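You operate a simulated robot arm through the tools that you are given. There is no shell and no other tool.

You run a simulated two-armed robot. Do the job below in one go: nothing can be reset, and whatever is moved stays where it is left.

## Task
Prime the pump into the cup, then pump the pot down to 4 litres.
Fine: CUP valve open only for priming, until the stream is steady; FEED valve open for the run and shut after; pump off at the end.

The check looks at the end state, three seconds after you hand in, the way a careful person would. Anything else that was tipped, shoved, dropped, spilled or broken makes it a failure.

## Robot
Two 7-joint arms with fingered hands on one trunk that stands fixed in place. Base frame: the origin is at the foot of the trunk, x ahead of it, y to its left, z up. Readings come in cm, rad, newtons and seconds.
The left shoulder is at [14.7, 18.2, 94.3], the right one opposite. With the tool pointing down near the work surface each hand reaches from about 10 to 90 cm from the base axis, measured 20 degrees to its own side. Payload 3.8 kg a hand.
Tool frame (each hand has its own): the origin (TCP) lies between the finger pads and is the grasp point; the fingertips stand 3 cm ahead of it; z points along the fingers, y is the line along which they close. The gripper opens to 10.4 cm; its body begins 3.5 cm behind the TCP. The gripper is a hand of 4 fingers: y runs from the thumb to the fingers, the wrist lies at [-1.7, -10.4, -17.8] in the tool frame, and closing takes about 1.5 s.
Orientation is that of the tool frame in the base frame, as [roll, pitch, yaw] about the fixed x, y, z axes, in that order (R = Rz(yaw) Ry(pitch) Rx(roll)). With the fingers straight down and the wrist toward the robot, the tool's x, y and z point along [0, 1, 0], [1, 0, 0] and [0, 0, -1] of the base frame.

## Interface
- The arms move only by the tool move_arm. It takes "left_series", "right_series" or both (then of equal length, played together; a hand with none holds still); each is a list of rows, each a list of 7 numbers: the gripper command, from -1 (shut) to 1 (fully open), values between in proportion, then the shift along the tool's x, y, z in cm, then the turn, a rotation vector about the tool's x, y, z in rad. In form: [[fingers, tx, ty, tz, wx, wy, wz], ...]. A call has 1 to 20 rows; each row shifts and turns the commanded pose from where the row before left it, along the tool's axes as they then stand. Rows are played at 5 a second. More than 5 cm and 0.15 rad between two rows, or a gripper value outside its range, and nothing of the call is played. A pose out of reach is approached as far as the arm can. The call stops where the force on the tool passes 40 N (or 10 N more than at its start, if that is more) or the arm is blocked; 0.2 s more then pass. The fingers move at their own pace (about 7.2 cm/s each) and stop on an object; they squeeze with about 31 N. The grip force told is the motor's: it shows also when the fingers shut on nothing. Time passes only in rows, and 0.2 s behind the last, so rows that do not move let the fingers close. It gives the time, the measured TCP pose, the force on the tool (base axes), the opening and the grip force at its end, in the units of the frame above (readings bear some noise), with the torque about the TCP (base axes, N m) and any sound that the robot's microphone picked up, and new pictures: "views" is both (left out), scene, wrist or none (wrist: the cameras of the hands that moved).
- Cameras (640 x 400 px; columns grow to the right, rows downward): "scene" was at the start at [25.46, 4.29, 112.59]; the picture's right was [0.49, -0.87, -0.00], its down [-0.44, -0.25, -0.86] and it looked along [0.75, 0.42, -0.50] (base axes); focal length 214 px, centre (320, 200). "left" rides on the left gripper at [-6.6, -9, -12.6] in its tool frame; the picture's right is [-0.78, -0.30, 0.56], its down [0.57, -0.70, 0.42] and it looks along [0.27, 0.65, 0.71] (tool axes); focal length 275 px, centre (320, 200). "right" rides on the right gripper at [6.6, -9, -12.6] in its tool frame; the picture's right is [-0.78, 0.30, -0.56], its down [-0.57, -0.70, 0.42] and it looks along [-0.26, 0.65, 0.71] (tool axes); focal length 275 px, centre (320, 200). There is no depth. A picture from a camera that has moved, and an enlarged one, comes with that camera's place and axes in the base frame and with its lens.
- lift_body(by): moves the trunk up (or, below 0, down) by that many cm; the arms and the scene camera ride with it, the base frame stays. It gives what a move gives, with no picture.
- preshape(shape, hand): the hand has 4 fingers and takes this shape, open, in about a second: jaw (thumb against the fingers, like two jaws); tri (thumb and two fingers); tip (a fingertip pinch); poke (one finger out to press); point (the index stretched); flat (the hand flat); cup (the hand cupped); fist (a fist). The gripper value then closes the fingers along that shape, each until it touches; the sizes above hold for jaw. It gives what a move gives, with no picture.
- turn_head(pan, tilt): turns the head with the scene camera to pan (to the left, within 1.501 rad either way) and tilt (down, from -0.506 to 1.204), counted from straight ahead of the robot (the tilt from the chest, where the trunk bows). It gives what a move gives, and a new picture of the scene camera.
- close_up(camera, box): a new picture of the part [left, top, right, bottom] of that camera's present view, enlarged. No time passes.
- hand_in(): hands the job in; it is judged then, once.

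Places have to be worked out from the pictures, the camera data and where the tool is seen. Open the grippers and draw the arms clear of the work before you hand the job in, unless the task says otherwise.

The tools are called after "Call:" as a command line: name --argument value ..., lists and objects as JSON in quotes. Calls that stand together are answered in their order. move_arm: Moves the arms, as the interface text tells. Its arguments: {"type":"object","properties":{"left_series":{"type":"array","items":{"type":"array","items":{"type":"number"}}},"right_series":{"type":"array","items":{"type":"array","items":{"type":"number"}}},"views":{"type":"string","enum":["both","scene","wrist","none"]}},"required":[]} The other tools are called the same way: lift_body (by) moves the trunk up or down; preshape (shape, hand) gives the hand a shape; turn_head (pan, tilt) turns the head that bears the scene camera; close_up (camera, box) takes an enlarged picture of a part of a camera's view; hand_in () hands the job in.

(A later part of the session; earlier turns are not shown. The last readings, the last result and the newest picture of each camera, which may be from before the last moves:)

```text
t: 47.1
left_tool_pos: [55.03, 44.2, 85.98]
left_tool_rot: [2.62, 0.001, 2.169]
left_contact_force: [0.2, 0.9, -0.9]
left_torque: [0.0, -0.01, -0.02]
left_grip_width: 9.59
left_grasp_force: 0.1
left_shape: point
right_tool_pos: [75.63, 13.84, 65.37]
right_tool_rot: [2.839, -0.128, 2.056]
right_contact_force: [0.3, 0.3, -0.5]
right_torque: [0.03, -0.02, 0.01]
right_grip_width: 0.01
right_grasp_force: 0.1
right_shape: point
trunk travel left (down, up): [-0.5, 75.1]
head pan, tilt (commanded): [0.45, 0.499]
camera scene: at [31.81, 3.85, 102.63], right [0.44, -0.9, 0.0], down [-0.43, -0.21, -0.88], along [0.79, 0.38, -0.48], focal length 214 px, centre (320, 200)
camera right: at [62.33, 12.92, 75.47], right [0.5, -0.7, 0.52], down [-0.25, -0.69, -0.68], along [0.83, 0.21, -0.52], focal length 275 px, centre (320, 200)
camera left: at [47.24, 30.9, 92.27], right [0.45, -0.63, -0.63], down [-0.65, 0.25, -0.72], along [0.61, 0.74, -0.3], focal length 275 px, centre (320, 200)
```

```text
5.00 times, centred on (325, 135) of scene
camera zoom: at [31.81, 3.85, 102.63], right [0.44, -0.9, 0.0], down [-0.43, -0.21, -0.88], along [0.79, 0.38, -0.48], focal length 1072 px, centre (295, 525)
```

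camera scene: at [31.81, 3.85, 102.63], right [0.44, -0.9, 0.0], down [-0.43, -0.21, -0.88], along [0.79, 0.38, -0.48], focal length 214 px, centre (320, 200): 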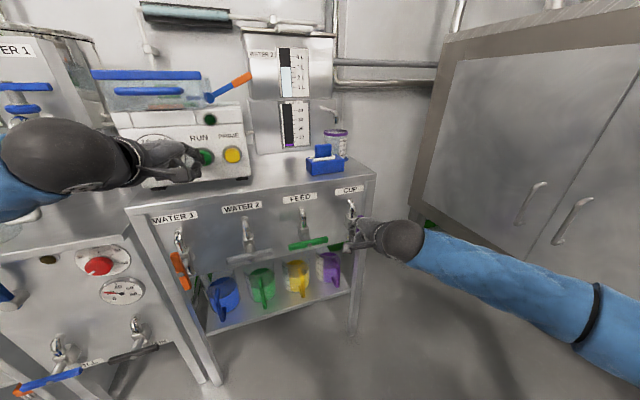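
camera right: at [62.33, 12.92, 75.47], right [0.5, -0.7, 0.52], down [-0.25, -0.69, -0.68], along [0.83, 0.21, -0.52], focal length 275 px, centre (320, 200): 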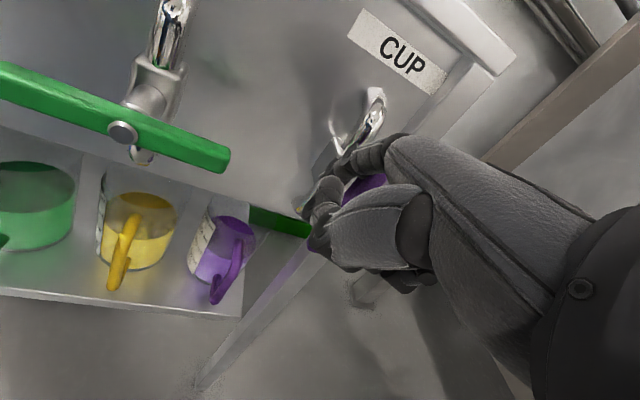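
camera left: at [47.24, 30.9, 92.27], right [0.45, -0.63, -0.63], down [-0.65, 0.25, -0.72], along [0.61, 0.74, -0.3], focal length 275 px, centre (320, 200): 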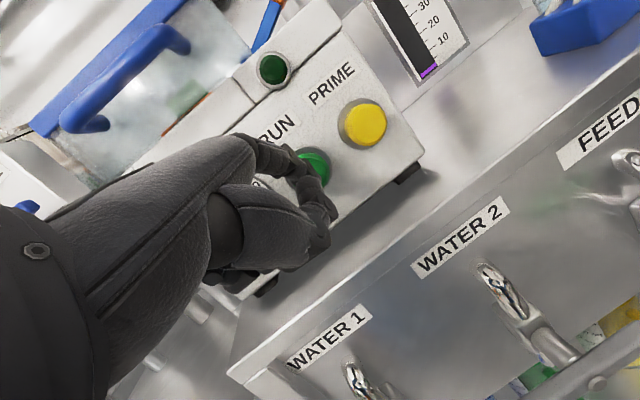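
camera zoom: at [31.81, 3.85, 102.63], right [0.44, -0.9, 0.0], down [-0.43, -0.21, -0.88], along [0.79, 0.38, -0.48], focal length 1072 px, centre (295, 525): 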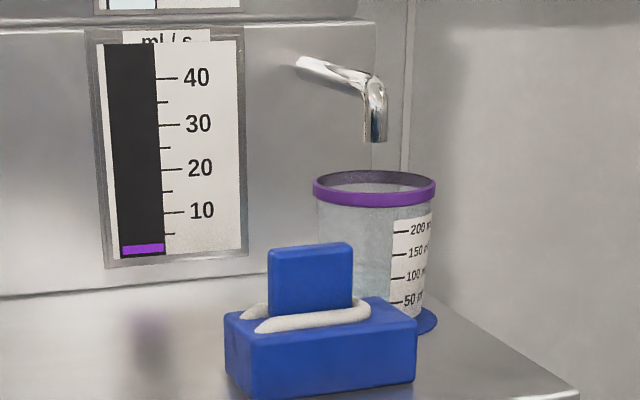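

Cup holds only a modest amount. The right index is left of the handle's upper half; I push it to the right along the closing arc.

Call:
move_arm --right_series '[[1, -1.8, 0.61, -0.07, 0, 0, 0], [1, -1.25, 0.52, -0.35, 0, 0, 0], [1, -1.34, 0.4, 0.1, 0, 0, 0], [1, 0, 0, 0, 0, 0, 0]]' --views "wrist"

Call:
close_up --camera "scene" --box '[320, 180, 400, 250]'

```text
t: 48.1
left_tool_pos: [55.24, 44.26, 85.77]
left_tool_rot: [2.622, 0.0, 2.171]
left_contact_force: [0.0, 0.7, 1.1]
left_torque: [0.0, 0.0, -0.02]
left_grip_width: 9.6
left_grasp_force: 0.0
left_shape: point
right_tool_pos: [79.11, 10.21, 65.51]
right_tool_rot: [2.84, -0.126, 2.05]
right_contact_force: [0.5, -0.2, 0.3]
right_torque: [0.03, 0.0, -0.03]
right_grip_width: 0.0
right_grasp_force: 0.0
right_shape: point
trunk travel left (down, up): [-0.5, 75.1]
head pan, tilt (commanded): [0.45, 0.499]
camera right: at [65.75, 9.44, 75.56], right [0.5, -0.7, 0.52], down [-0.26, -0.69, -0.68], along [0.83, 0.21, -0.52], focal length 275 px, centre (320, 200)
```

right: 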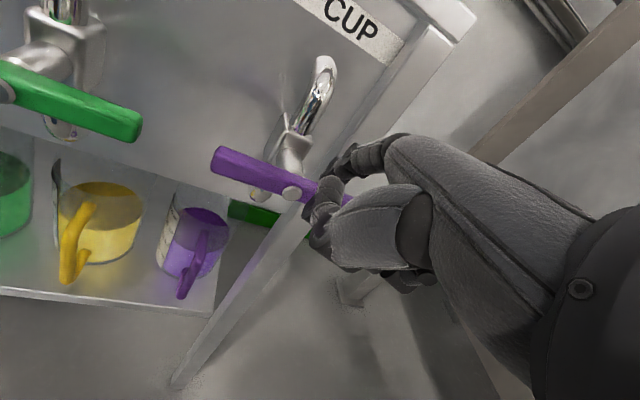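

```text
5.71 times, centred on (360, 215) of scene
camera zoom: at [31.84, 3.8, 102.62], right [0.43, -0.9, 0.0], down [-0.43, -0.21, -0.88], along [0.79, 0.38, -0.48], focal length 1226 px, centre (91, 114)
```

zoom: 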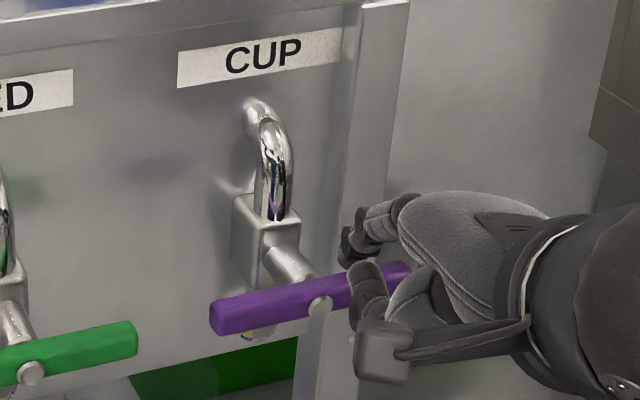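

The CUP handle snapped back to horizontal – shut. I lift the right finger off, back away and carry the hand left to in front of the FEED handle.

Call:
move_arm --right_series '[[1, 0.26, 0.56, -1.9, 0, 0, 0], [1, -0.75, -2.44, -1.87, 0, 0, 0], [1, -0.88, -2.72, -0.92, 0, 0, 0], [1, 4.05, -1.37, 0.15, 0, 0, 0], [1, 4.05, -1.37, 0.15, 0, 0, 0], [1, 4.05, -1.37, 0.15, 0, 0, 0], [1, 4.05, -1.37, 0.15, 0, 0, 0], [1, 4.05, -1.37, 0.15, 0, 0, 0], [1, 0, 0, 0, 0, 0, 0]]' --views "both"

Call:
close_up --camera "scene" --box '[270, 170, 400, 270]'

```text
t: 50.1
left_tool_pos: [55.1, 44.36, 85.82]
left_tool_rot: [2.622, 0.0, 2.17]
left_contact_force: [0.1, 0.8, -0.4]
left_torque: [-0.01, 0.03, 0.0]
left_grip_width: 9.61
left_grasp_force: 0.1
left_shape: point
right_tool_pos: [59.63, 21.49, 68.33]
right_tool_rot: [2.84, -0.127, 2.053]
right_contact_force: [0.0, 0.1, -1.3]
right_torque: [0.0, 0.03, -0.02]
right_grip_width: 0.0
right_grasp_force: 0.0
right_shape: point
trunk travel left (down, up): [-0.5, 75.1]
head pan, tilt (commanded): [0.45, 0.499]
camera scene: at [31.8, 3.86, 102.63], right [0.44, -0.9, 0.0], down [-0.43, -0.21, -0.88], along [0.79, 0.38, -0.48], focal length 214 px, centre (320, 200)
camera right: at [46.25, 20.57, 78.43], right [0.5, -0.7, 0.52], down [-0.25, -0.69, -0.68], along [0.83, 0.21, -0.52], focal length 275 px, centre (320, 200)
```

scene: 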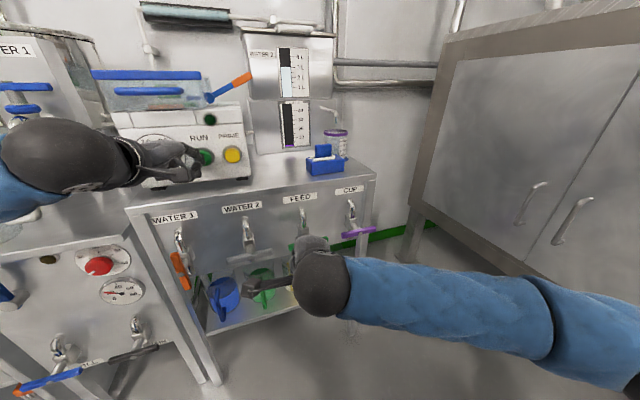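
right: 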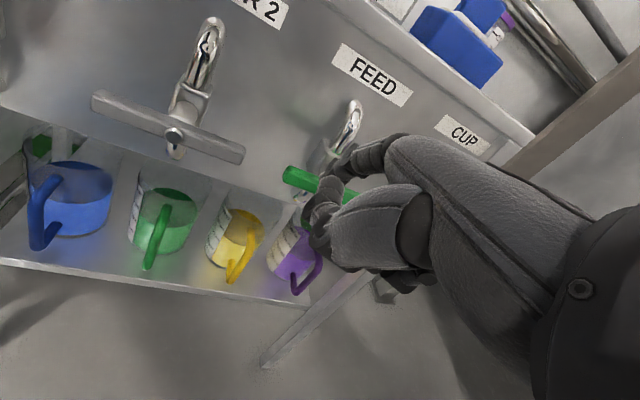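

```text
4.00 times, centred on (335, 220) of scene
camera zoom: at [31.8, 3.86, 102.63], right [0.44, -0.9, 0.0], down [-0.43, -0.21, -0.88], along [0.79, 0.38, -0.48], focal length 858 px, centre (260, 120)
```

zoom: 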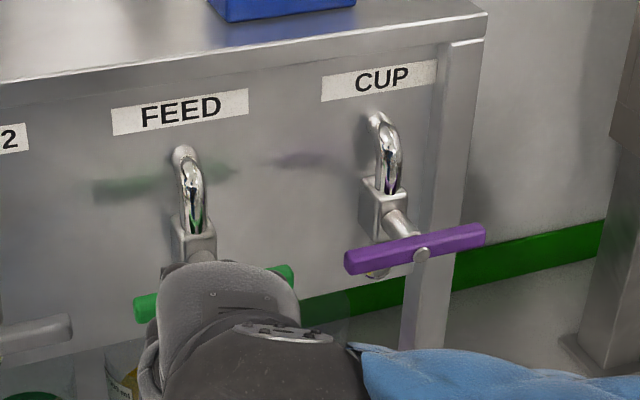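

CUP is horizontal (shut). Using the same geometry as for CUP shifted 15.3 cm along the face, I bring the finger over the left end of the FEED handle.

Call:
move_arm --right_series '[[1, 0.76, 2.86, 0.95, 0, 0, 0], [1, 0.76, 2.86, 0.95, 0, 0, 0], [1, -0.33, -0.72, 2.46, 0, 0, 0], [1, 0, 0, 0, 0, 0, 0]]' --views "both"

Call:
close_up --camera "right" --box '[220, 60, 460, 260]'

```text
t: 51.1
left_tool_pos: [55.17, 44.25, 86.01]
left_tool_rot: [2.622, 0.0, 2.171]
left_contact_force: [1.0, -0.5, 0.6]
left_torque: [0.02, -0.01, -0.03]
left_grip_width: 9.59
left_grasp_force: 0.1
left_shape: point
right_tool_pos: [64.4, 25.7, 65.73]
right_tool_rot: [2.838, -0.127, 2.054]
right_contact_force: [-0.4, -0.8, -0.7]
right_torque: [0.02, -0.02, -0.01]
right_grip_width: 0.0
right_grasp_force: 0.2
right_shape: point
trunk travel left (down, up): [-0.5, 75.1]
head pan, tilt (commanded): [0.45, 0.499]
camera scene: at [31.81, 3.84, 102.63], right [0.44, -0.9, 0.0], down [-0.43, -0.21, -0.88], along [0.79, 0.38, -0.48], focal length 214 px, centre (320, 200)
camera right: at [51.01, 24.74, 75.88], right [0.5, -0.7, 0.51], down [-0.25, -0.69, -0.68], along [0.83, 0.21, -0.52], focal length 275 px, centre (320, 200)
```

scene: 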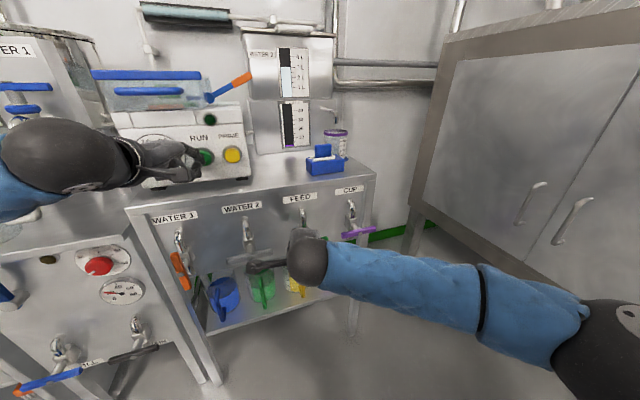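
right: 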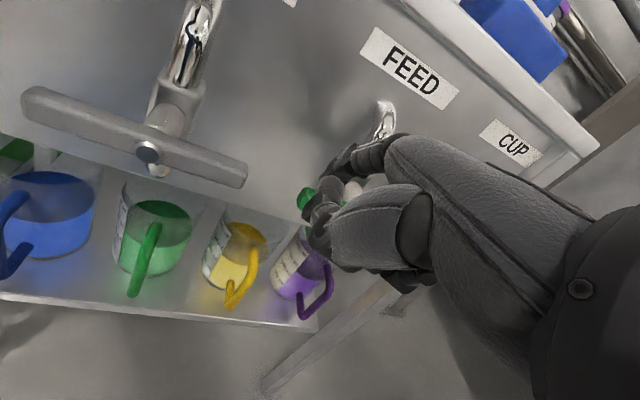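

```text
2.00 times, centred on (340, 160) of right
camera zoom: at [51.01, 24.74, 75.88], right [0.5, -0.7, 0.51], down [-0.25, -0.69, -0.68], along [0.83, 0.21, -0.52], focal length 551 px, centre (280, 280)
```

zoom: 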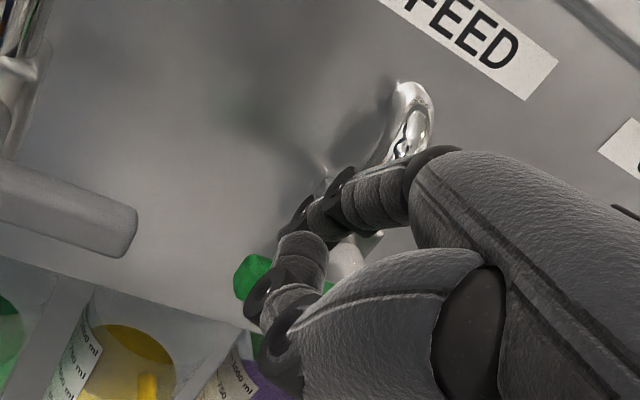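

The picture matches the earlier CUP geometry almost exactly. I press the left end of the FEED handle down and around, the same motion that opened CUP.

Call:
move_arm --right_series '[[1, -0.09, -0.2, 0.67, 0, 0, 0], [1, -0.09, -0.2, 0.67, 0, 0, 0], [1, -0.09, -0.2, 0.67, 0, 0, 0], [1, -0.09, -0.2, 0.67, 0, 0, 0], [1, -0.09, -0.2, 0.67, 0, 0, 0], [1, 0, 0, 0, 0, 0, 0]]' --views "wrist"

```text
t: 52.5
left_tool_pos: [55.07, 44.18, 85.9]
left_tool_rot: [2.622, 0.0, 2.173]
left_contact_force: [-0.2, 0.2, -0.5]
left_torque: [-0.04, -0.01, 0.05]
left_grip_width: 9.6
left_grasp_force: 0.1
left_shape: point
right_tool_pos: [64.4, 25.61, 62.27]
right_tool_rot: [2.838, -0.128, 2.054]
right_contact_force: [1.5, 2.4, 1.2]
right_torque: [0.03, -0.03, 0.04]
right_grip_width: 0.0
right_grasp_force: 0.1
right_shape: point
trunk travel left (down, up): [-0.5, 75.1]
head pan, tilt (commanded): [0.45, 0.499]
camera right: at [51.05, 24.73, 72.37], right [0.5, -0.7, 0.52], down [-0.25, -0.69, -0.68], along [0.83, 0.21, -0.52], focal length 275 px, centre (320, 200)
```

right: 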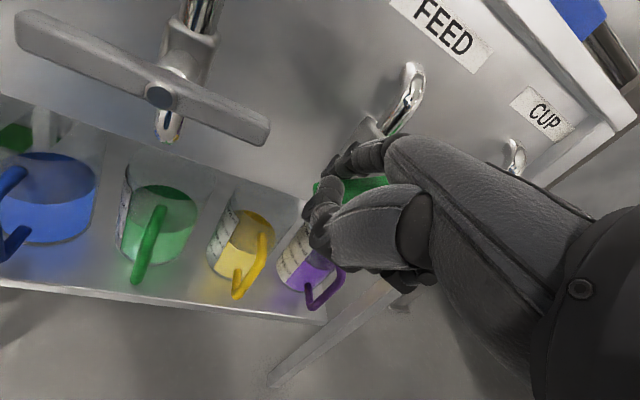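

Same behaviour as with CUP (handle partly turned). I continue around the arc to snap it open.

Call:
move_arm --right_series '[[1, -0.62, -0.14, 1.0, 0, 0, 0], [1, -0.62, -0.1, 0.9, 0, 0, 0], [1, 0, 0, 0, 0, 0, 0]]' --views "wrist"

```text
t: 53.3
left_tool_pos: [55.05, 44.27, 85.75]
left_tool_rot: [2.621, 0.0, 2.171]
left_contact_force: [-0.3, -1.0, 0.2]
left_torque: [0.01, -0.01, 0.03]
left_grip_width: 9.59
left_grasp_force: 0.0
left_shape: point
right_tool_pos: [65.09, 25.06, 60.21]
right_tool_rot: [2.842, -0.129, 2.054]
right_contact_force: [-0.2, 1.2, 1.7]
right_torque: [0.04, -0.07, 0.08]
right_grip_width: 0.01
right_grasp_force: 0.1
right_shape: point
trunk travel left (down, up): [-0.5, 75.1]
head pan, tilt (commanded): [0.45, 0.499]
camera right: at [51.76, 24.01, 70.34], right [0.5, -0.7, 0.51], down [-0.25, -0.69, -0.68], along [0.83, 0.21, -0.52], focal length 275 px, centre (320, 200)
```

right: 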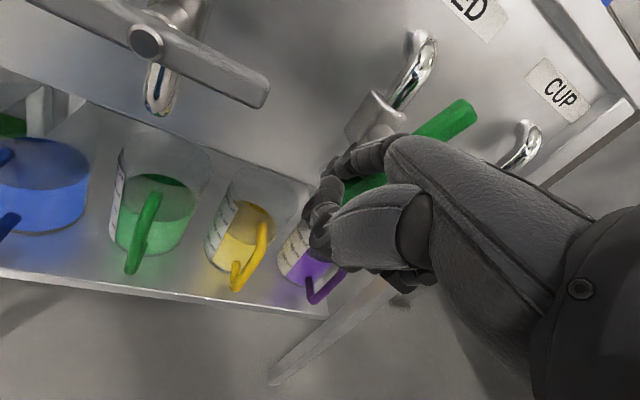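

The FEED handle is nearly around but not yet fully vertical. I continue the arc two more steps.

Call:
move_arm --right_series '[[1, -0.81, 0.02, 0.73, 0, 0, 0], [1, -0.94, 0.13, 0.51, 0, 0, 0], [1, 0, 0, 0, 0, 0, 0]]' --views "wrist"

Call:
close_up --camera "scene" --box '[260, 190, 360, 280]'

```text
t: 54.1
left_tool_pos: [54.97, 44.36, 86.0]
left_tool_rot: [2.619, 0.001, 2.172]
left_contact_force: [0.7, 0.2, -1.2]
left_torque: [-0.01, 0.03, -0.01]
left_grip_width: 9.6
left_grasp_force: 0.2
left_shape: point
right_tool_pos: [65.98, 24.23, 59.0]
right_tool_rot: [2.837, -0.131, 2.067]
right_contact_force: [-14.6, 16.6, 8.9]
right_torque: [-0.27, -0.85, 1.05]
right_grip_width: 0.02
right_grasp_force: 0.0
right_shape: point
trunk travel left (down, up): [-0.5, 75.1]
head pan, tilt (commanded): [0.45, 0.499]
camera right: at [52.48, 23.02, 69.23], right [0.51, -0.69, 0.51], down [-0.24, -0.69, -0.69], along [0.83, 0.22, -0.52], focal length 275 px, centre (320, 200)
```

right: 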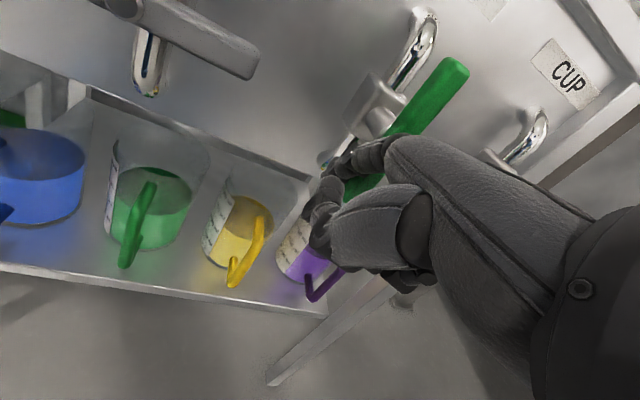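

```text
4.44 times, centred on (310, 235) of scene
camera zoom: at [31.61, 3.94, 102.7], right [0.44, -0.9, 0.0], down [-0.43, -0.21, -0.88], along [0.79, 0.38, -0.48], focal length 953 px, centre (364, 44)
```

zoom: 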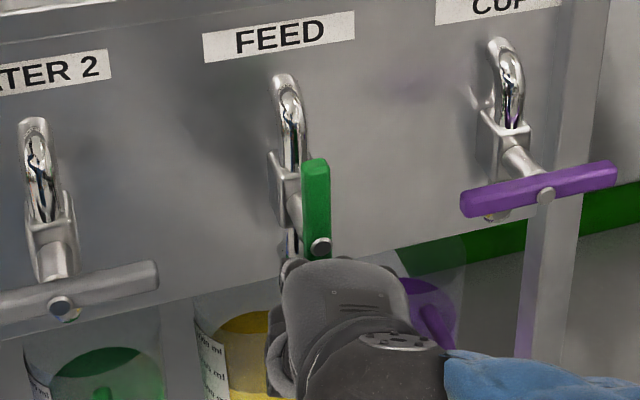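

FEED is now vertical (open) against its stop, CUP horizontal (shut). I ease off and withdraw the right hand to a ready spot in front of the FEED handle.

Call:
move_arm --right_series '[[1, 1.6, -0.54, 0.06, 0, 0, 0], [1, -0.74, -2.27, -0.77, 0, 0, 0], [1, -0.74, -2.27, -0.77, 0, 0, 0], [1, 0.39, 0.84, -2.86, 0, 0, 0], [1, 0.39, 0.84, -2.86, 0, 0, 0], [1, 0, 0, 0, 0, 0, 0]]' --views "both"

Call:
close_up --camera "scene" --box '[260, 190, 380, 280]'

```text
t: 55.5
left_tool_pos: [55.09, 44.32, 85.92]
left_tool_rot: [2.622, 0.0, 2.173]
left_contact_force: [-0.1, 0.3, -0.1]
left_torque: [0.03, -0.01, 0.02]
left_grip_width: 9.59
left_grasp_force: 0.1
left_shape: point
right_tool_pos: [61.41, 21.33, 64.84]
right_tool_rot: [2.839, -0.129, 2.055]
right_contact_force: [-0.1, -0.2, 0.1]
right_torque: [-0.02, 0.03, 0.0]
right_grip_width: 0.0
right_grasp_force: 0.0
right_shape: point
trunk travel left (down, up): [-0.5, 75.1]
head pan, tilt (commanded): [0.45, 0.499]
camera scene: at [31.8, 3.84, 102.62], right [0.44, -0.9, 0.0], down [-0.43, -0.21, -0.88], along [0.79, 0.38, -0.48], focal length 214 px, centre (320, 200)
camera right: at [48.01, 20.42, 75.03], right [0.5, -0.7, 0.52], down [-0.25, -0.69, -0.68], along [0.83, 0.21, -0.52], focal length 275 px, centre (320, 200)
```

scene: 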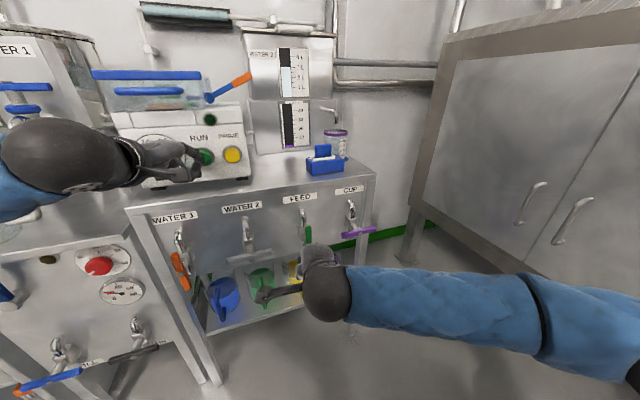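
right: 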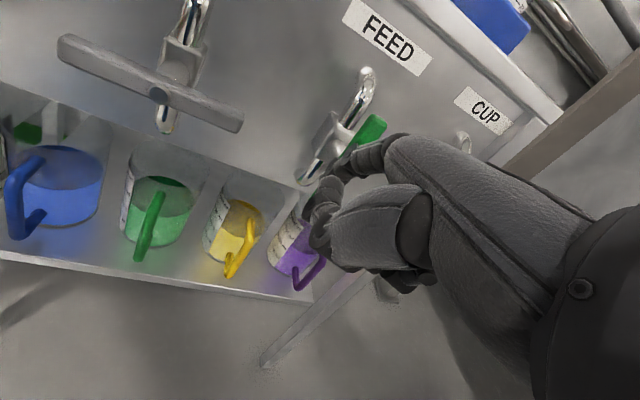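

```text
4.44 times, centred on (320, 235) of scene
camera zoom: at [31.8, 3.84, 102.62], right [0.44, -0.9, 0.0], down [-0.43, -0.21, -0.88], along [0.79, 0.38, -0.48], focal length 953 px, centre (320, 44)
```

zoom: 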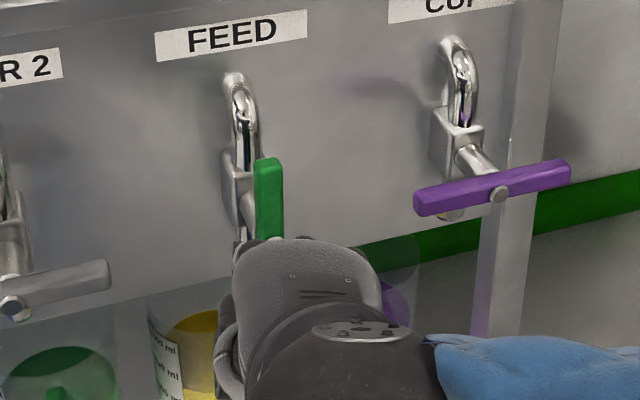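

FEED open, CUP shut. Before starting the run I turn the head to check the view of the WATER 1 pot gauge past the left arm.

Call:
turn_head --pan 0.95 --tilt 0.25

```text
t: 56.4
left_tool_pos: [55.15, 44.21, 85.91]
left_tool_rot: [2.622, 0.001, 2.17]
left_contact_force: [-0.1, -0.2, 0.1]
left_torque: [0.02, -0.02, -0.01]
left_grip_width: 9.63
left_grasp_force: 0.0
left_shape: point
right_tool_pos: [61.31, 21.43, 64.81]
right_tool_rot: [2.839, -0.128, 2.053]
right_contact_force: [0.5, 0.3, 0.2]
right_torque: [-0.04, -0.01, 0.02]
right_grip_width: 0.01
right_grasp_force: 0.0
right_shape: point
trunk travel left (down, up): [-0.5, 75.1]
head pan, tilt (commanded): [0.949, 0.25]
camera scene: at [29.05, 7.47, 104.94], right [0.81, -0.58, 0.0], down [-0.14, -0.2, -0.97], along [0.56, 0.79, -0.25], focal length 214 px, centre (320, 200)
```

scene: 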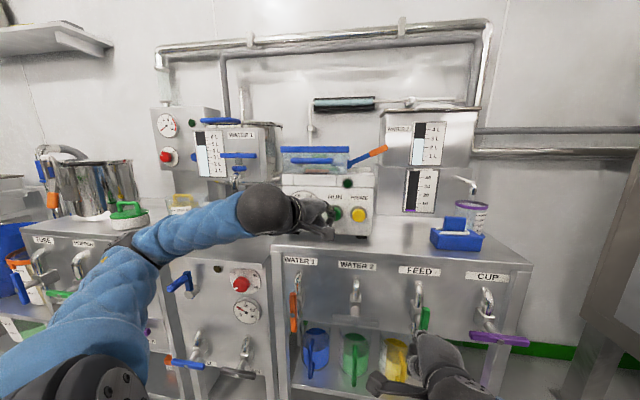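

Perfect view: pot gauge, lamp, flow gauge, cup and all valves at once. I read the pot level closely and check the state before the run.

Call:
close_up --camera "scene" --box '[190, 125, 240, 180]'

Call:
close_up --camera "scene" --box '[270, 240, 540, 390]'

Call:
close_up --camera "scene" --box '[380, 100, 500, 250]'

```text
7.27 times, centred on (215, 152) of scene
camera zoom: at [29.05, 7.47, 104.94], right [0.81, -0.58, 0.0], down [-0.14, -0.2, -0.97], along [0.56, 0.79, -0.25], focal length 1560 px, centre (1084, 546)
```

zoom: 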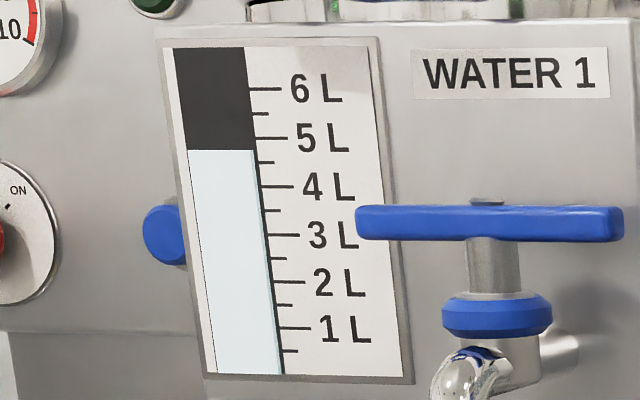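

```text
2.37 times, centred on (405, 315) of scene
camera zoom: at [29.05, 7.47, 104.94], right [0.81, -0.58, 0.0], down [-0.14, -0.2, -0.97], along [0.56, 0.79, -0.25], focal length 508 px, centre (118, -73)
```

zoom: 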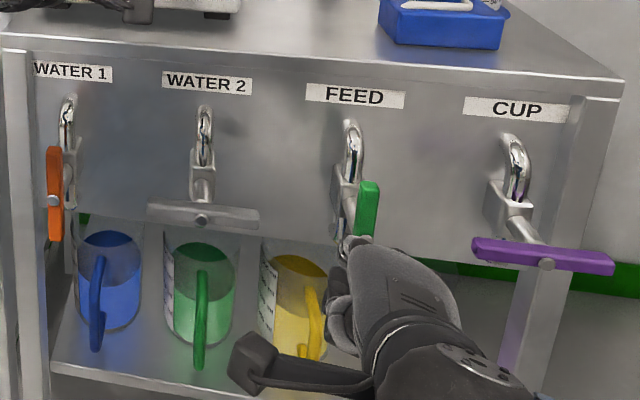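

```text
2.67 times, centred on (440, 175) of scene
camera zoom: at [29.05, 7.47, 104.94], right [0.81, -0.58, 0.0], down [-0.14, -0.2, -0.97], along [0.56, 0.79, -0.25], focal length 572 px, centre (0, 267)
```

zoom: 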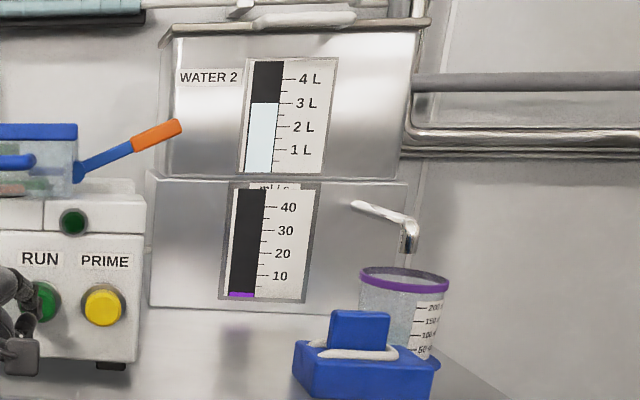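

Pot is at about 4.77 L after priming; WATER 1 and FEED open, CUP and WATER 2 shut, lamp dark. I press RUN to start the transfer and back off the button.

Call:
move_arm --left_series '[[1, 0.15, 0.68, 0.39, 0, 0, 0], [1, 0.13, 0.6, 0.34, 0, 0, 0], [1, -0.28, -1.28, -0.73, 0, 0, 0]]' --views "scene"

```text
t: 57.2
left_tool_pos: [55.13, 44.32, 85.82]
left_tool_rot: [2.624, 0.0, 2.173]
left_contact_force: [0.3, -0.4, 0.5]
left_torque: [-0.01, -0.01, 0.01]
left_grip_width: 9.58
left_grasp_force: 0.0
left_shape: point
right_tool_pos: [61.47, 21.34, 64.99]
right_tool_rot: [2.839, -0.128, 2.054]
right_contact_force: [-0.3, 0.5, 1.0]
right_torque: [0.01, 0.0, 0.01]
right_grip_width: 0.0
right_grasp_force: 0.0
right_shape: point
trunk travel left (down, up): [-0.5, 75.1]
head pan, tilt (commanded): [0.949, 0.25]
heard: click
camera scene: at [29.04, 7.48, 104.94], right [0.81, -0.58, 0.0], down [-0.14, -0.2, -0.97], along [0.56, 0.79, -0.25], focal length 214 px, centre (320, 200)
```

scene: 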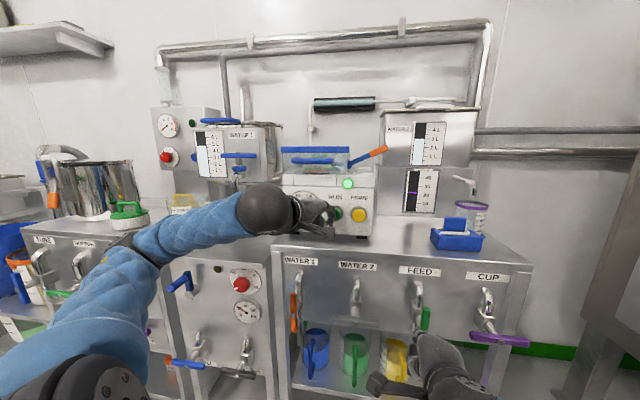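

Pump running (lamp lit). I wait a second and check pot level, flow gauge, and that nothing spills.

Call:
move_arm --left_series '[[1, 0, 0, 0, 0, 0, 0], [1, 0, 0, 0, 0, 0, 0], [1, 0, 0, 0, 0, 0, 0], [1, 0, 0, 0, 0, 0, 0]]' --views "scene"

Call:
close_up --camera "scene" --box '[190, 125, 240, 180]'

Call:
close_up --camera "scene" --box '[380, 100, 500, 250]'

```text
t: 58.2
left_tool_pos: [55.02, 44.32, 85.9]
left_tool_rot: [2.621, 0.0, 2.17]
left_contact_force: [-0.8, -0.5, -0.1]
left_torque: [0.01, -0.02, 0.0]
left_grip_width: 9.56
left_grasp_force: 0.0
left_shape: point
right_tool_pos: [61.41, 21.32, 64.84]
right_tool_rot: [2.838, -0.13, 2.055]
right_contact_force: [0.3, 0.0, 0.7]
right_torque: [0.03, -0.03, -0.02]
right_grip_width: 0.01
right_grasp_force: 0.0
right_shape: point
trunk travel left (down, up): [-0.5, 75.1]
head pan, tilt (commanded): [0.949, 0.25]
camera scene: at [29.05, 7.48, 104.94], right [0.81, -0.58, 0.0], down [-0.14, -0.2, -0.97], along [0.56, 0.79, -0.25], focal length 214 px, centre (320, 200)
```

scene: 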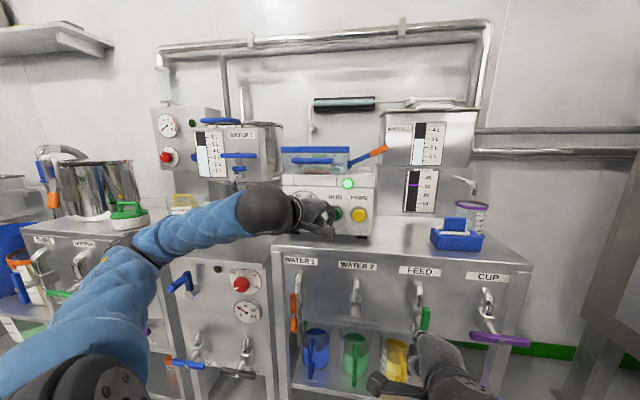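

```text
7.27 times, centred on (215, 152) of scene
camera zoom: at [29.05, 7.48, 104.94], right [0.81, -0.58, 0.0], down [-0.14, -0.2, -0.97], along [0.56, 0.79, -0.25], focal length 1560 px, centre (1084, 546)
```

zoom: 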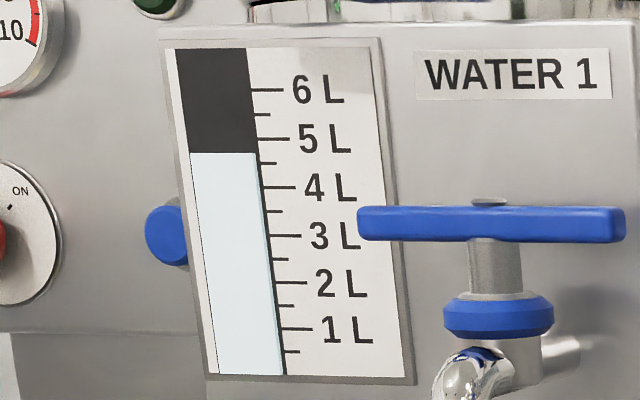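

```text
2.67 times, centred on (440, 175) of scene
camera zoom: at [29.05, 7.48, 104.94], right [0.81, -0.58, 0.0], down [-0.14, -0.2, -0.97], along [0.56, 0.79, -0.25], focal length 572 px, centre (0, 267)
```

zoom: 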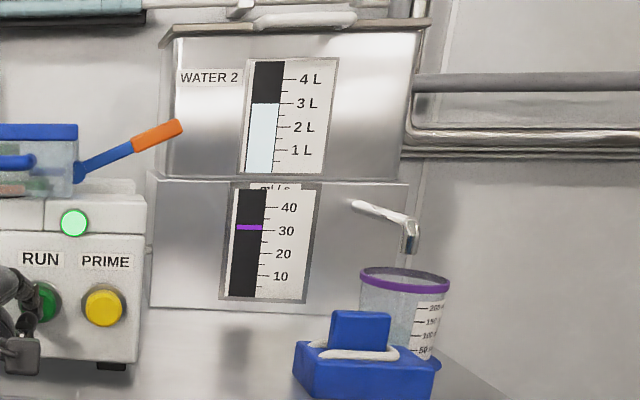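

The pot is falling (about 4.73 L) at some 32 ml/s, no leak seen. I let it run 3 s and check again.

Call:
move_arm --left_series '[[1, 0, 0, 0, 0, 0, 0], [1, 0, 0, 0, 0, 0, 0], [1, 0, 0, 0, 0, 0, 0], [1, 0, 0, 0, 0, 0, 0], [1, 0, 0, 0, 0, 0, 0], [1, 0, 0, 0, 0, 0, 0], [1, 0, 0, 0, 0, 0, 0], [1, 0, 0, 0, 0, 0, 0], [1, 0, 0, 0, 0, 0, 0], [1, 0, 0, 0, 0, 0, 0], [1, 0, 0, 0, 0, 0, 0], [1, 0, 0, 0, 0, 0, 0], [1, 0, 0, 0, 0, 0, 0], [1, 0, 0, 0, 0, 0, 0], [1, 0, 0, 0, 0, 0, 0]]' --views "scene"

Call:
close_up --camera "scene" --box '[195, 128, 235, 172]'

Call:
close_up --camera "scene" --box '[280, 100, 500, 250]'

```text
t: 61.4
left_tool_pos: [55.15, 44.34, 85.98]
left_tool_rot: [2.623, 0.001, 2.172]
left_contact_force: [-0.2, 0.1, -0.3]
left_torque: [0.02, -0.01, 0.01]
left_grip_width: 9.59
left_grasp_force: 0.1
left_shape: point
right_tool_pos: [61.32, 21.27, 64.97]
right_tool_rot: [2.839, -0.128, 2.054]
right_contact_force: [0.6, -0.2, 0.0]
right_torque: [0.03, -0.01, 0.01]
right_grip_width: 0.02
right_grasp_force: 0.0
right_shape: point
trunk travel left (down, up): [-0.5, 75.1]
head pan, tilt (commanded): [0.949, 0.25]
camera scene: at [29.05, 7.48, 104.94], right [0.81, -0.58, 0.0], down [-0.14, -0.2, -0.97], along [0.56, 0.79, -0.25], focal length 214 px, centre (320, 200)
```

scene: 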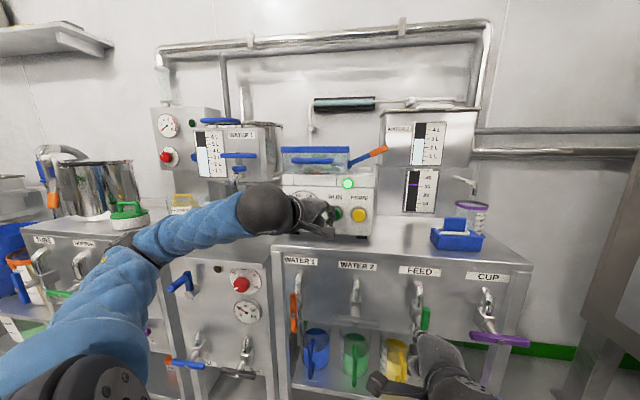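

```text
9.09 times, centred on (215, 150) of scene
camera zoom: at [29.05, 7.48, 104.94], right [0.81, -0.58, 0.0], down [-0.14, -0.2, -0.97], along [0.56, 0.79, -0.25], focal length 1950 px, centre (1274, 654)
```

zoom: 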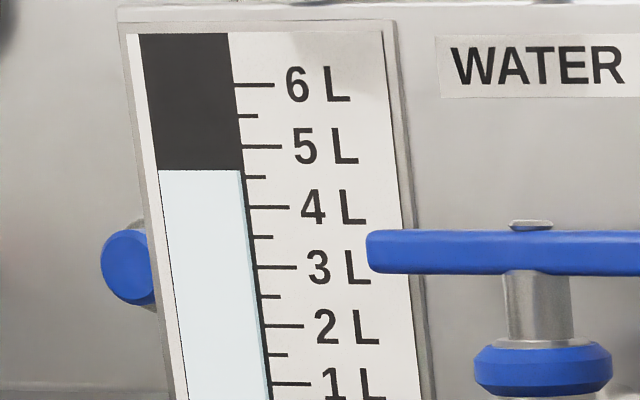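

```text
2.67 times, centred on (390, 175) of scene
camera zoom: at [29.05, 7.48, 104.94], right [0.81, -0.58, 0.0], down [-0.14, -0.2, -0.97], along [0.56, 0.79, -0.25], focal length 572 px, centre (133, 267)
```

zoom: 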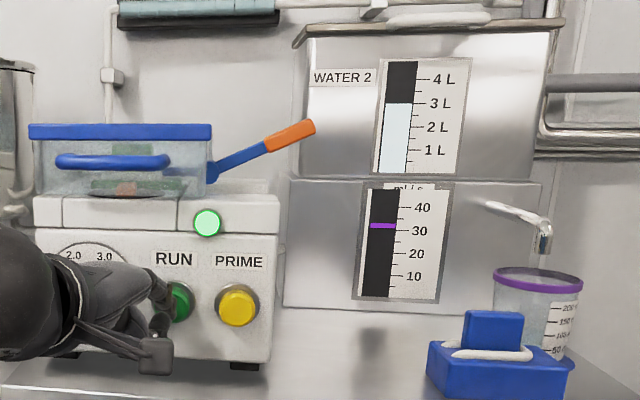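

About 4.61 L at 32 ml/s. I keep it running, checking every 4 s.

Call:
move_arm --left_series '[[1, 0, 0, 0, 0, 0, 0], [1, 0, 0, 0, 0, 0, 0], [1, 0, 0, 0, 0, 0, 0], [1, 0, 0, 0, 0, 0, 0], [1, 0, 0, 0, 0, 0, 0], [1, 0, 0, 0, 0, 0, 0], [1, 0, 0, 0, 0, 0, 0], [1, 0, 0, 0, 0, 0, 0], [1, 0, 0, 0, 0, 0, 0], [1, 0, 0, 0, 0, 0, 0], [1, 0, 0, 0, 0, 0, 0], [1, 0, 0, 0, 0, 0, 0], [1, 0, 0, 0, 0, 0, 0], [1, 0, 0, 0, 0, 0, 0], [1, 0, 0, 0, 0, 0, 0], [1, 0, 0, 0, 0, 0, 0], [1, 0, 0, 0, 0, 0, 0], [1, 0, 0, 0, 0, 0, 0], [1, 0, 0, 0, 0, 0, 0], [1, 0, 0, 0, 0, 0, 0]]' --views "scene"

Call:
close_up --camera "scene" --box '[195, 128, 235, 172]'

Call:
close_up --camera "scene" --box '[380, 100, 500, 250]'

```text
t: 65.6
left_tool_pos: [55.18, 44.23, 85.88]
left_tool_rot: [2.621, 0.0, 2.171]
left_contact_force: [0.5, -0.2, -0.6]
left_torque: [0.0, 0.02, 0.0]
left_grip_width: 9.59
left_grasp_force: 0.0
left_shape: point
right_tool_pos: [61.42, 21.47, 64.86]
right_tool_rot: [2.838, -0.129, 2.053]
right_contact_force: [-0.3, -0.8, 0.3]
right_torque: [-0.04, -0.03, -0.01]
right_grip_width: 0.0
right_grasp_force: 0.2
right_shape: point
trunk travel left (down, up): [-0.5, 75.1]
head pan, tilt (commanded): [0.949, 0.25]
camera scene: at [29.05, 7.48, 104.94], right [0.81, -0.58, 0.0], down [-0.14, -0.2, -0.97], along [0.56, 0.79, -0.25], focal length 214 px, centre (320, 200)
```

scene: 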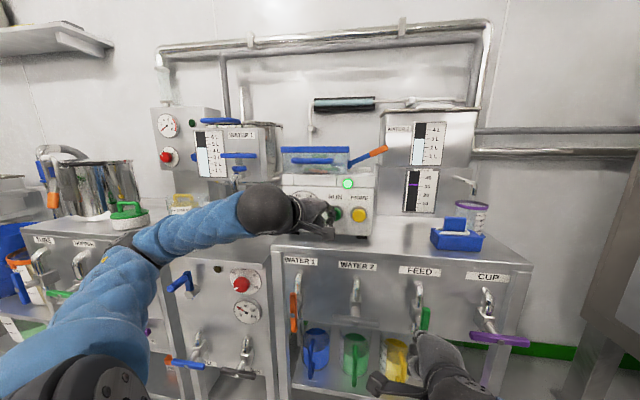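

```text
9.09 times, centred on (215, 150) of scene
camera zoom: at [29.05, 7.48, 104.94], right [0.81, -0.58, 0.0], down [-0.14, -0.2, -0.97], along [0.56, 0.79, -0.25], focal length 1950 px, centre (1274, 654)
```

zoom: 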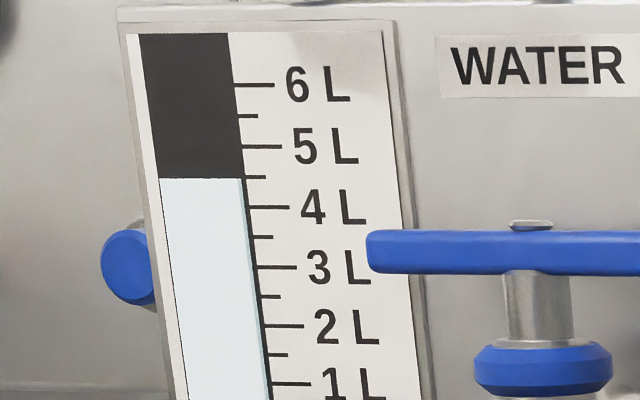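

```text
2.67 times, centred on (440, 175) of scene
camera zoom: at [29.05, 7.48, 104.94], right [0.81, -0.58, 0.0], down [-0.14, -0.2, -0.97], along [0.56, 0.79, -0.25], focal length 572 px, centre (0, 267)
```

zoom: 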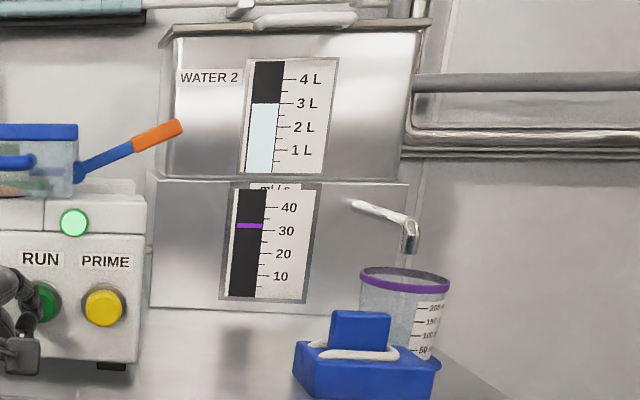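

About 4.47 L, falling 33 ml/s. Two more 4-second stretches.

Call:
move_arm --left_series '[[1, 0, 0, 0, 0, 0, 0], [1, 0, 0, 0, 0, 0, 0], [1, 0, 0, 0, 0, 0, 0], [1, 0, 0, 0, 0, 0, 0], [1, 0, 0, 0, 0, 0, 0], [1, 0, 0, 0, 0, 0, 0], [1, 0, 0, 0, 0, 0, 0], [1, 0, 0, 0, 0, 0, 0], [1, 0, 0, 0, 0, 0, 0], [1, 0, 0, 0, 0, 0, 0], [1, 0, 0, 0, 0, 0, 0], [1, 0, 0, 0, 0, 0, 0], [1, 0, 0, 0, 0, 0, 0], [1, 0, 0, 0, 0, 0, 0], [1, 0, 0, 0, 0, 0, 0], [1, 0, 0, 0, 0, 0, 0], [1, 0, 0, 0, 0, 0, 0], [1, 0, 0, 0, 0, 0, 0], [1, 0, 0, 0, 0, 0, 0], [1, 0, 0, 0, 0, 0, 0]]' --views "scene"

Call:
close_up --camera "scene" --box '[200, 135, 230, 165]'

```text
t: 69.8
left_tool_pos: [55.14, 44.26, 85.9]
left_tool_rot: [2.624, 0.0, 2.172]
left_contact_force: [0.4, -0.6, -0.5]
left_torque: [0.0, 0.01, 0.01]
left_grip_width: 9.59
left_grasp_force: 0.0
left_shape: point
right_tool_pos: [61.45, 21.44, 64.97]
right_tool_rot: [2.839, -0.127, 2.055]
right_contact_force: [-0.3, 0.0, 0.2]
right_torque: [0.0, 0.02, -0.03]
right_grip_width: 0.01
right_grasp_force: 0.0
right_shape: point
trunk travel left (down, up): [-0.5, 75.1]
head pan, tilt (commanded): [0.949, 0.25]
camera scene: at [29.05, 7.48, 104.94], right [0.81, -0.58, 0.0], down [-0.14, -0.2, -0.97], along [0.56, 0.79, -0.25], focal length 214 px, centre (320, 200)
```

scene: 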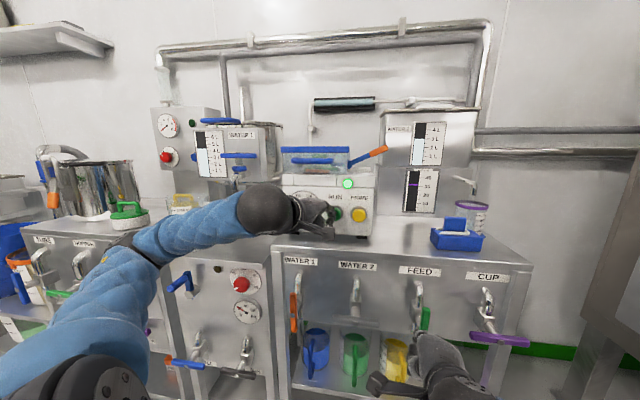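

```text
13.33 times, centred on (215, 150) of scene
camera zoom: at [29.05, 7.48, 104.94], right [0.81, -0.58, 0.0], down [-0.14, -0.2, -0.97], along [0.56, 0.79, -0.25], focal length 2860 px, centre (1720, 867)
```

zoom: 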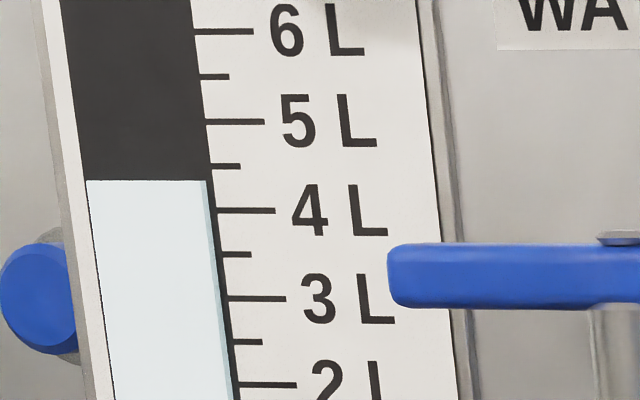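

About 4.345 L. Continue 4 s.

Call:
move_arm --left_series '[[1, 0, 0, 0, 0, 0, 0], [1, 0, 0, 0, 0, 0, 0], [1, 0, 0, 0, 0, 0, 0], [1, 0, 0, 0, 0, 0, 0], [1, 0, 0, 0, 0, 0, 0], [1, 0, 0, 0, 0, 0, 0], [1, 0, 0, 0, 0, 0, 0], [1, 0, 0, 0, 0, 0, 0], [1, 0, 0, 0, 0, 0, 0], [1, 0, 0, 0, 0, 0, 0], [1, 0, 0, 0, 0, 0, 0], [1, 0, 0, 0, 0, 0, 0], [1, 0, 0, 0, 0, 0, 0], [1, 0, 0, 0, 0, 0, 0], [1, 0, 0, 0, 0, 0, 0], [1, 0, 0, 0, 0, 0, 0], [1, 0, 0, 0, 0, 0, 0], [1, 0, 0, 0, 0, 0, 0], [1, 0, 0, 0, 0, 0, 0], [1, 0, 0, 0, 0, 0, 0]]' --views "none"

Call:
close_up --camera "scene" --box '[200, 135, 230, 165]'

Call:
close_up --camera "scene" --box '[280, 100, 500, 250]'

```text
t: 74.0
left_tool_pos: [55.18, 44.3, 85.88]
left_tool_rot: [2.621, 0.0, 2.171]
left_contact_force: [0.3, 0.1, 0.3]
left_torque: [-0.01, -0.02, -0.01]
left_grip_width: 9.59
left_grasp_force: 0.2
left_shape: point
right_tool_pos: [61.35, 21.4, 64.95]
right_tool_rot: [2.839, -0.128, 2.054]
right_contact_force: [0.1, -0.1, -0.3]
right_torque: [0.03, -0.01, 0.01]
right_grip_width: 0.01
right_grasp_force: 0.0
right_shape: point
trunk travel left (down, up): [-0.5, 75.1]
head pan, tilt (commanded): [0.949, 0.25]
```

```text
13.33 times, centred on (215, 150) of scene
camera zoom: at [29.05, 7.48, 104.94], right [0.81, -0.58, 0.0], down [-0.14, -0.2, -0.97], along [0.56, 0.79, -0.25], focal length 2860 px, centre (1720, 867)
```

zoom: 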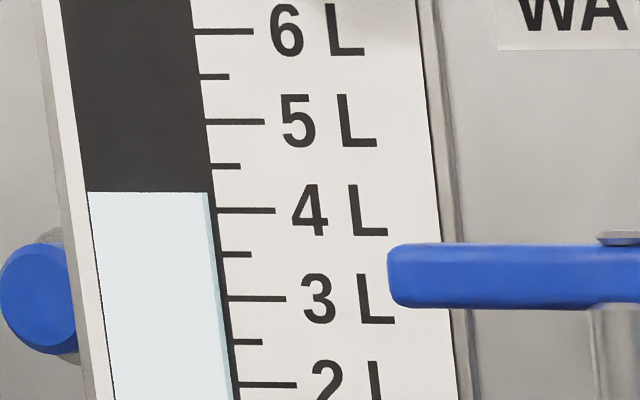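

```text
2.67 times, centred on (390, 175) of scene
camera zoom: at [29.05, 7.48, 104.94], right [0.81, -0.58, 0.0], down [-0.14, -0.2, -0.97], along [0.56, 0.79, -0.25], focal length 572 px, centre (133, 267)
```

zoom: 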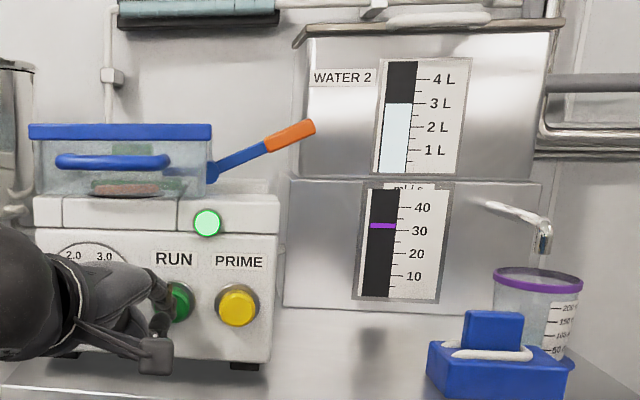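

About 4.21 L at 32 ml/s. One more 4 s wait, then I'll time the stop.

Call:
move_arm --left_series '[[1, 0, 0, 0, 0, 0, 0], [1, 0, 0, 0, 0, 0, 0], [1, 0, 0, 0, 0, 0, 0], [1, 0, 0, 0, 0, 0, 0], [1, 0, 0, 0, 0, 0, 0], [1, 0, 0, 0, 0, 0, 0], [1, 0, 0, 0, 0, 0, 0], [1, 0, 0, 0, 0, 0, 0], [1, 0, 0, 0, 0, 0, 0], [1, 0, 0, 0, 0, 0, 0], [1, 0, 0, 0, 0, 0, 0], [1, 0, 0, 0, 0, 0, 0], [1, 0, 0, 0, 0, 0, 0], [1, 0, 0, 0, 0, 0, 0], [1, 0, 0, 0, 0, 0, 0], [1, 0, 0, 0, 0, 0, 0], [1, 0, 0, 0, 0, 0, 0], [1, 0, 0, 0, 0, 0, 0], [1, 0, 0, 0, 0, 0, 0], [1, 0, 0, 0, 0, 0, 0]]' --views "none"

Call:
close_up --camera "scene" --box '[206, 142, 222, 158]'

```text
t: 78.2
left_tool_pos: [55.09, 44.19, 85.84]
left_tool_rot: [2.623, 0.0, 2.172]
left_contact_force: [0.4, -0.4, 0.3]
left_torque: [-0.02, 0.01, -0.01]
left_grip_width: 9.58
left_grasp_force: 0.0
left_shape: point
right_tool_pos: [61.36, 21.4, 64.95]
right_tool_rot: [2.839, -0.131, 2.055]
right_contact_force: [0.3, 0.9, 0.8]
right_torque: [0.01, -0.05, -0.05]
right_grip_width: 0.0
right_grasp_force: 0.1
right_shape: point
trunk travel left (down, up): [-0.5, 75.1]
head pan, tilt (commanded): [0.949, 0.25]
```

```text
16.00 times, centred on (214, 150) of scene
camera zoom: at [29.05, 7.48, 104.94], right [0.81, -0.58, 0.0], down [-0.14, -0.2, -0.97], along [0.56, 0.79, -0.25], focal length 3432 px, centre (2016, 1000)
```

zoom: 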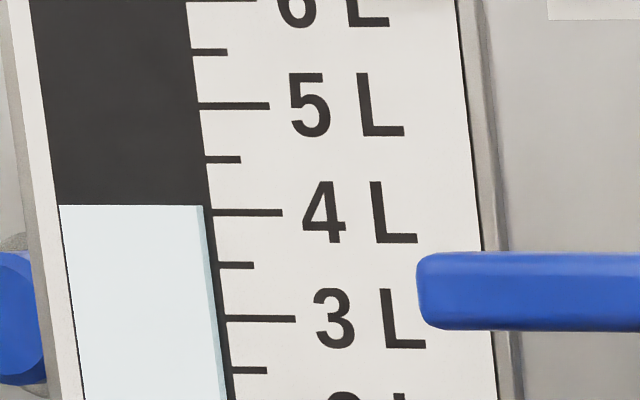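

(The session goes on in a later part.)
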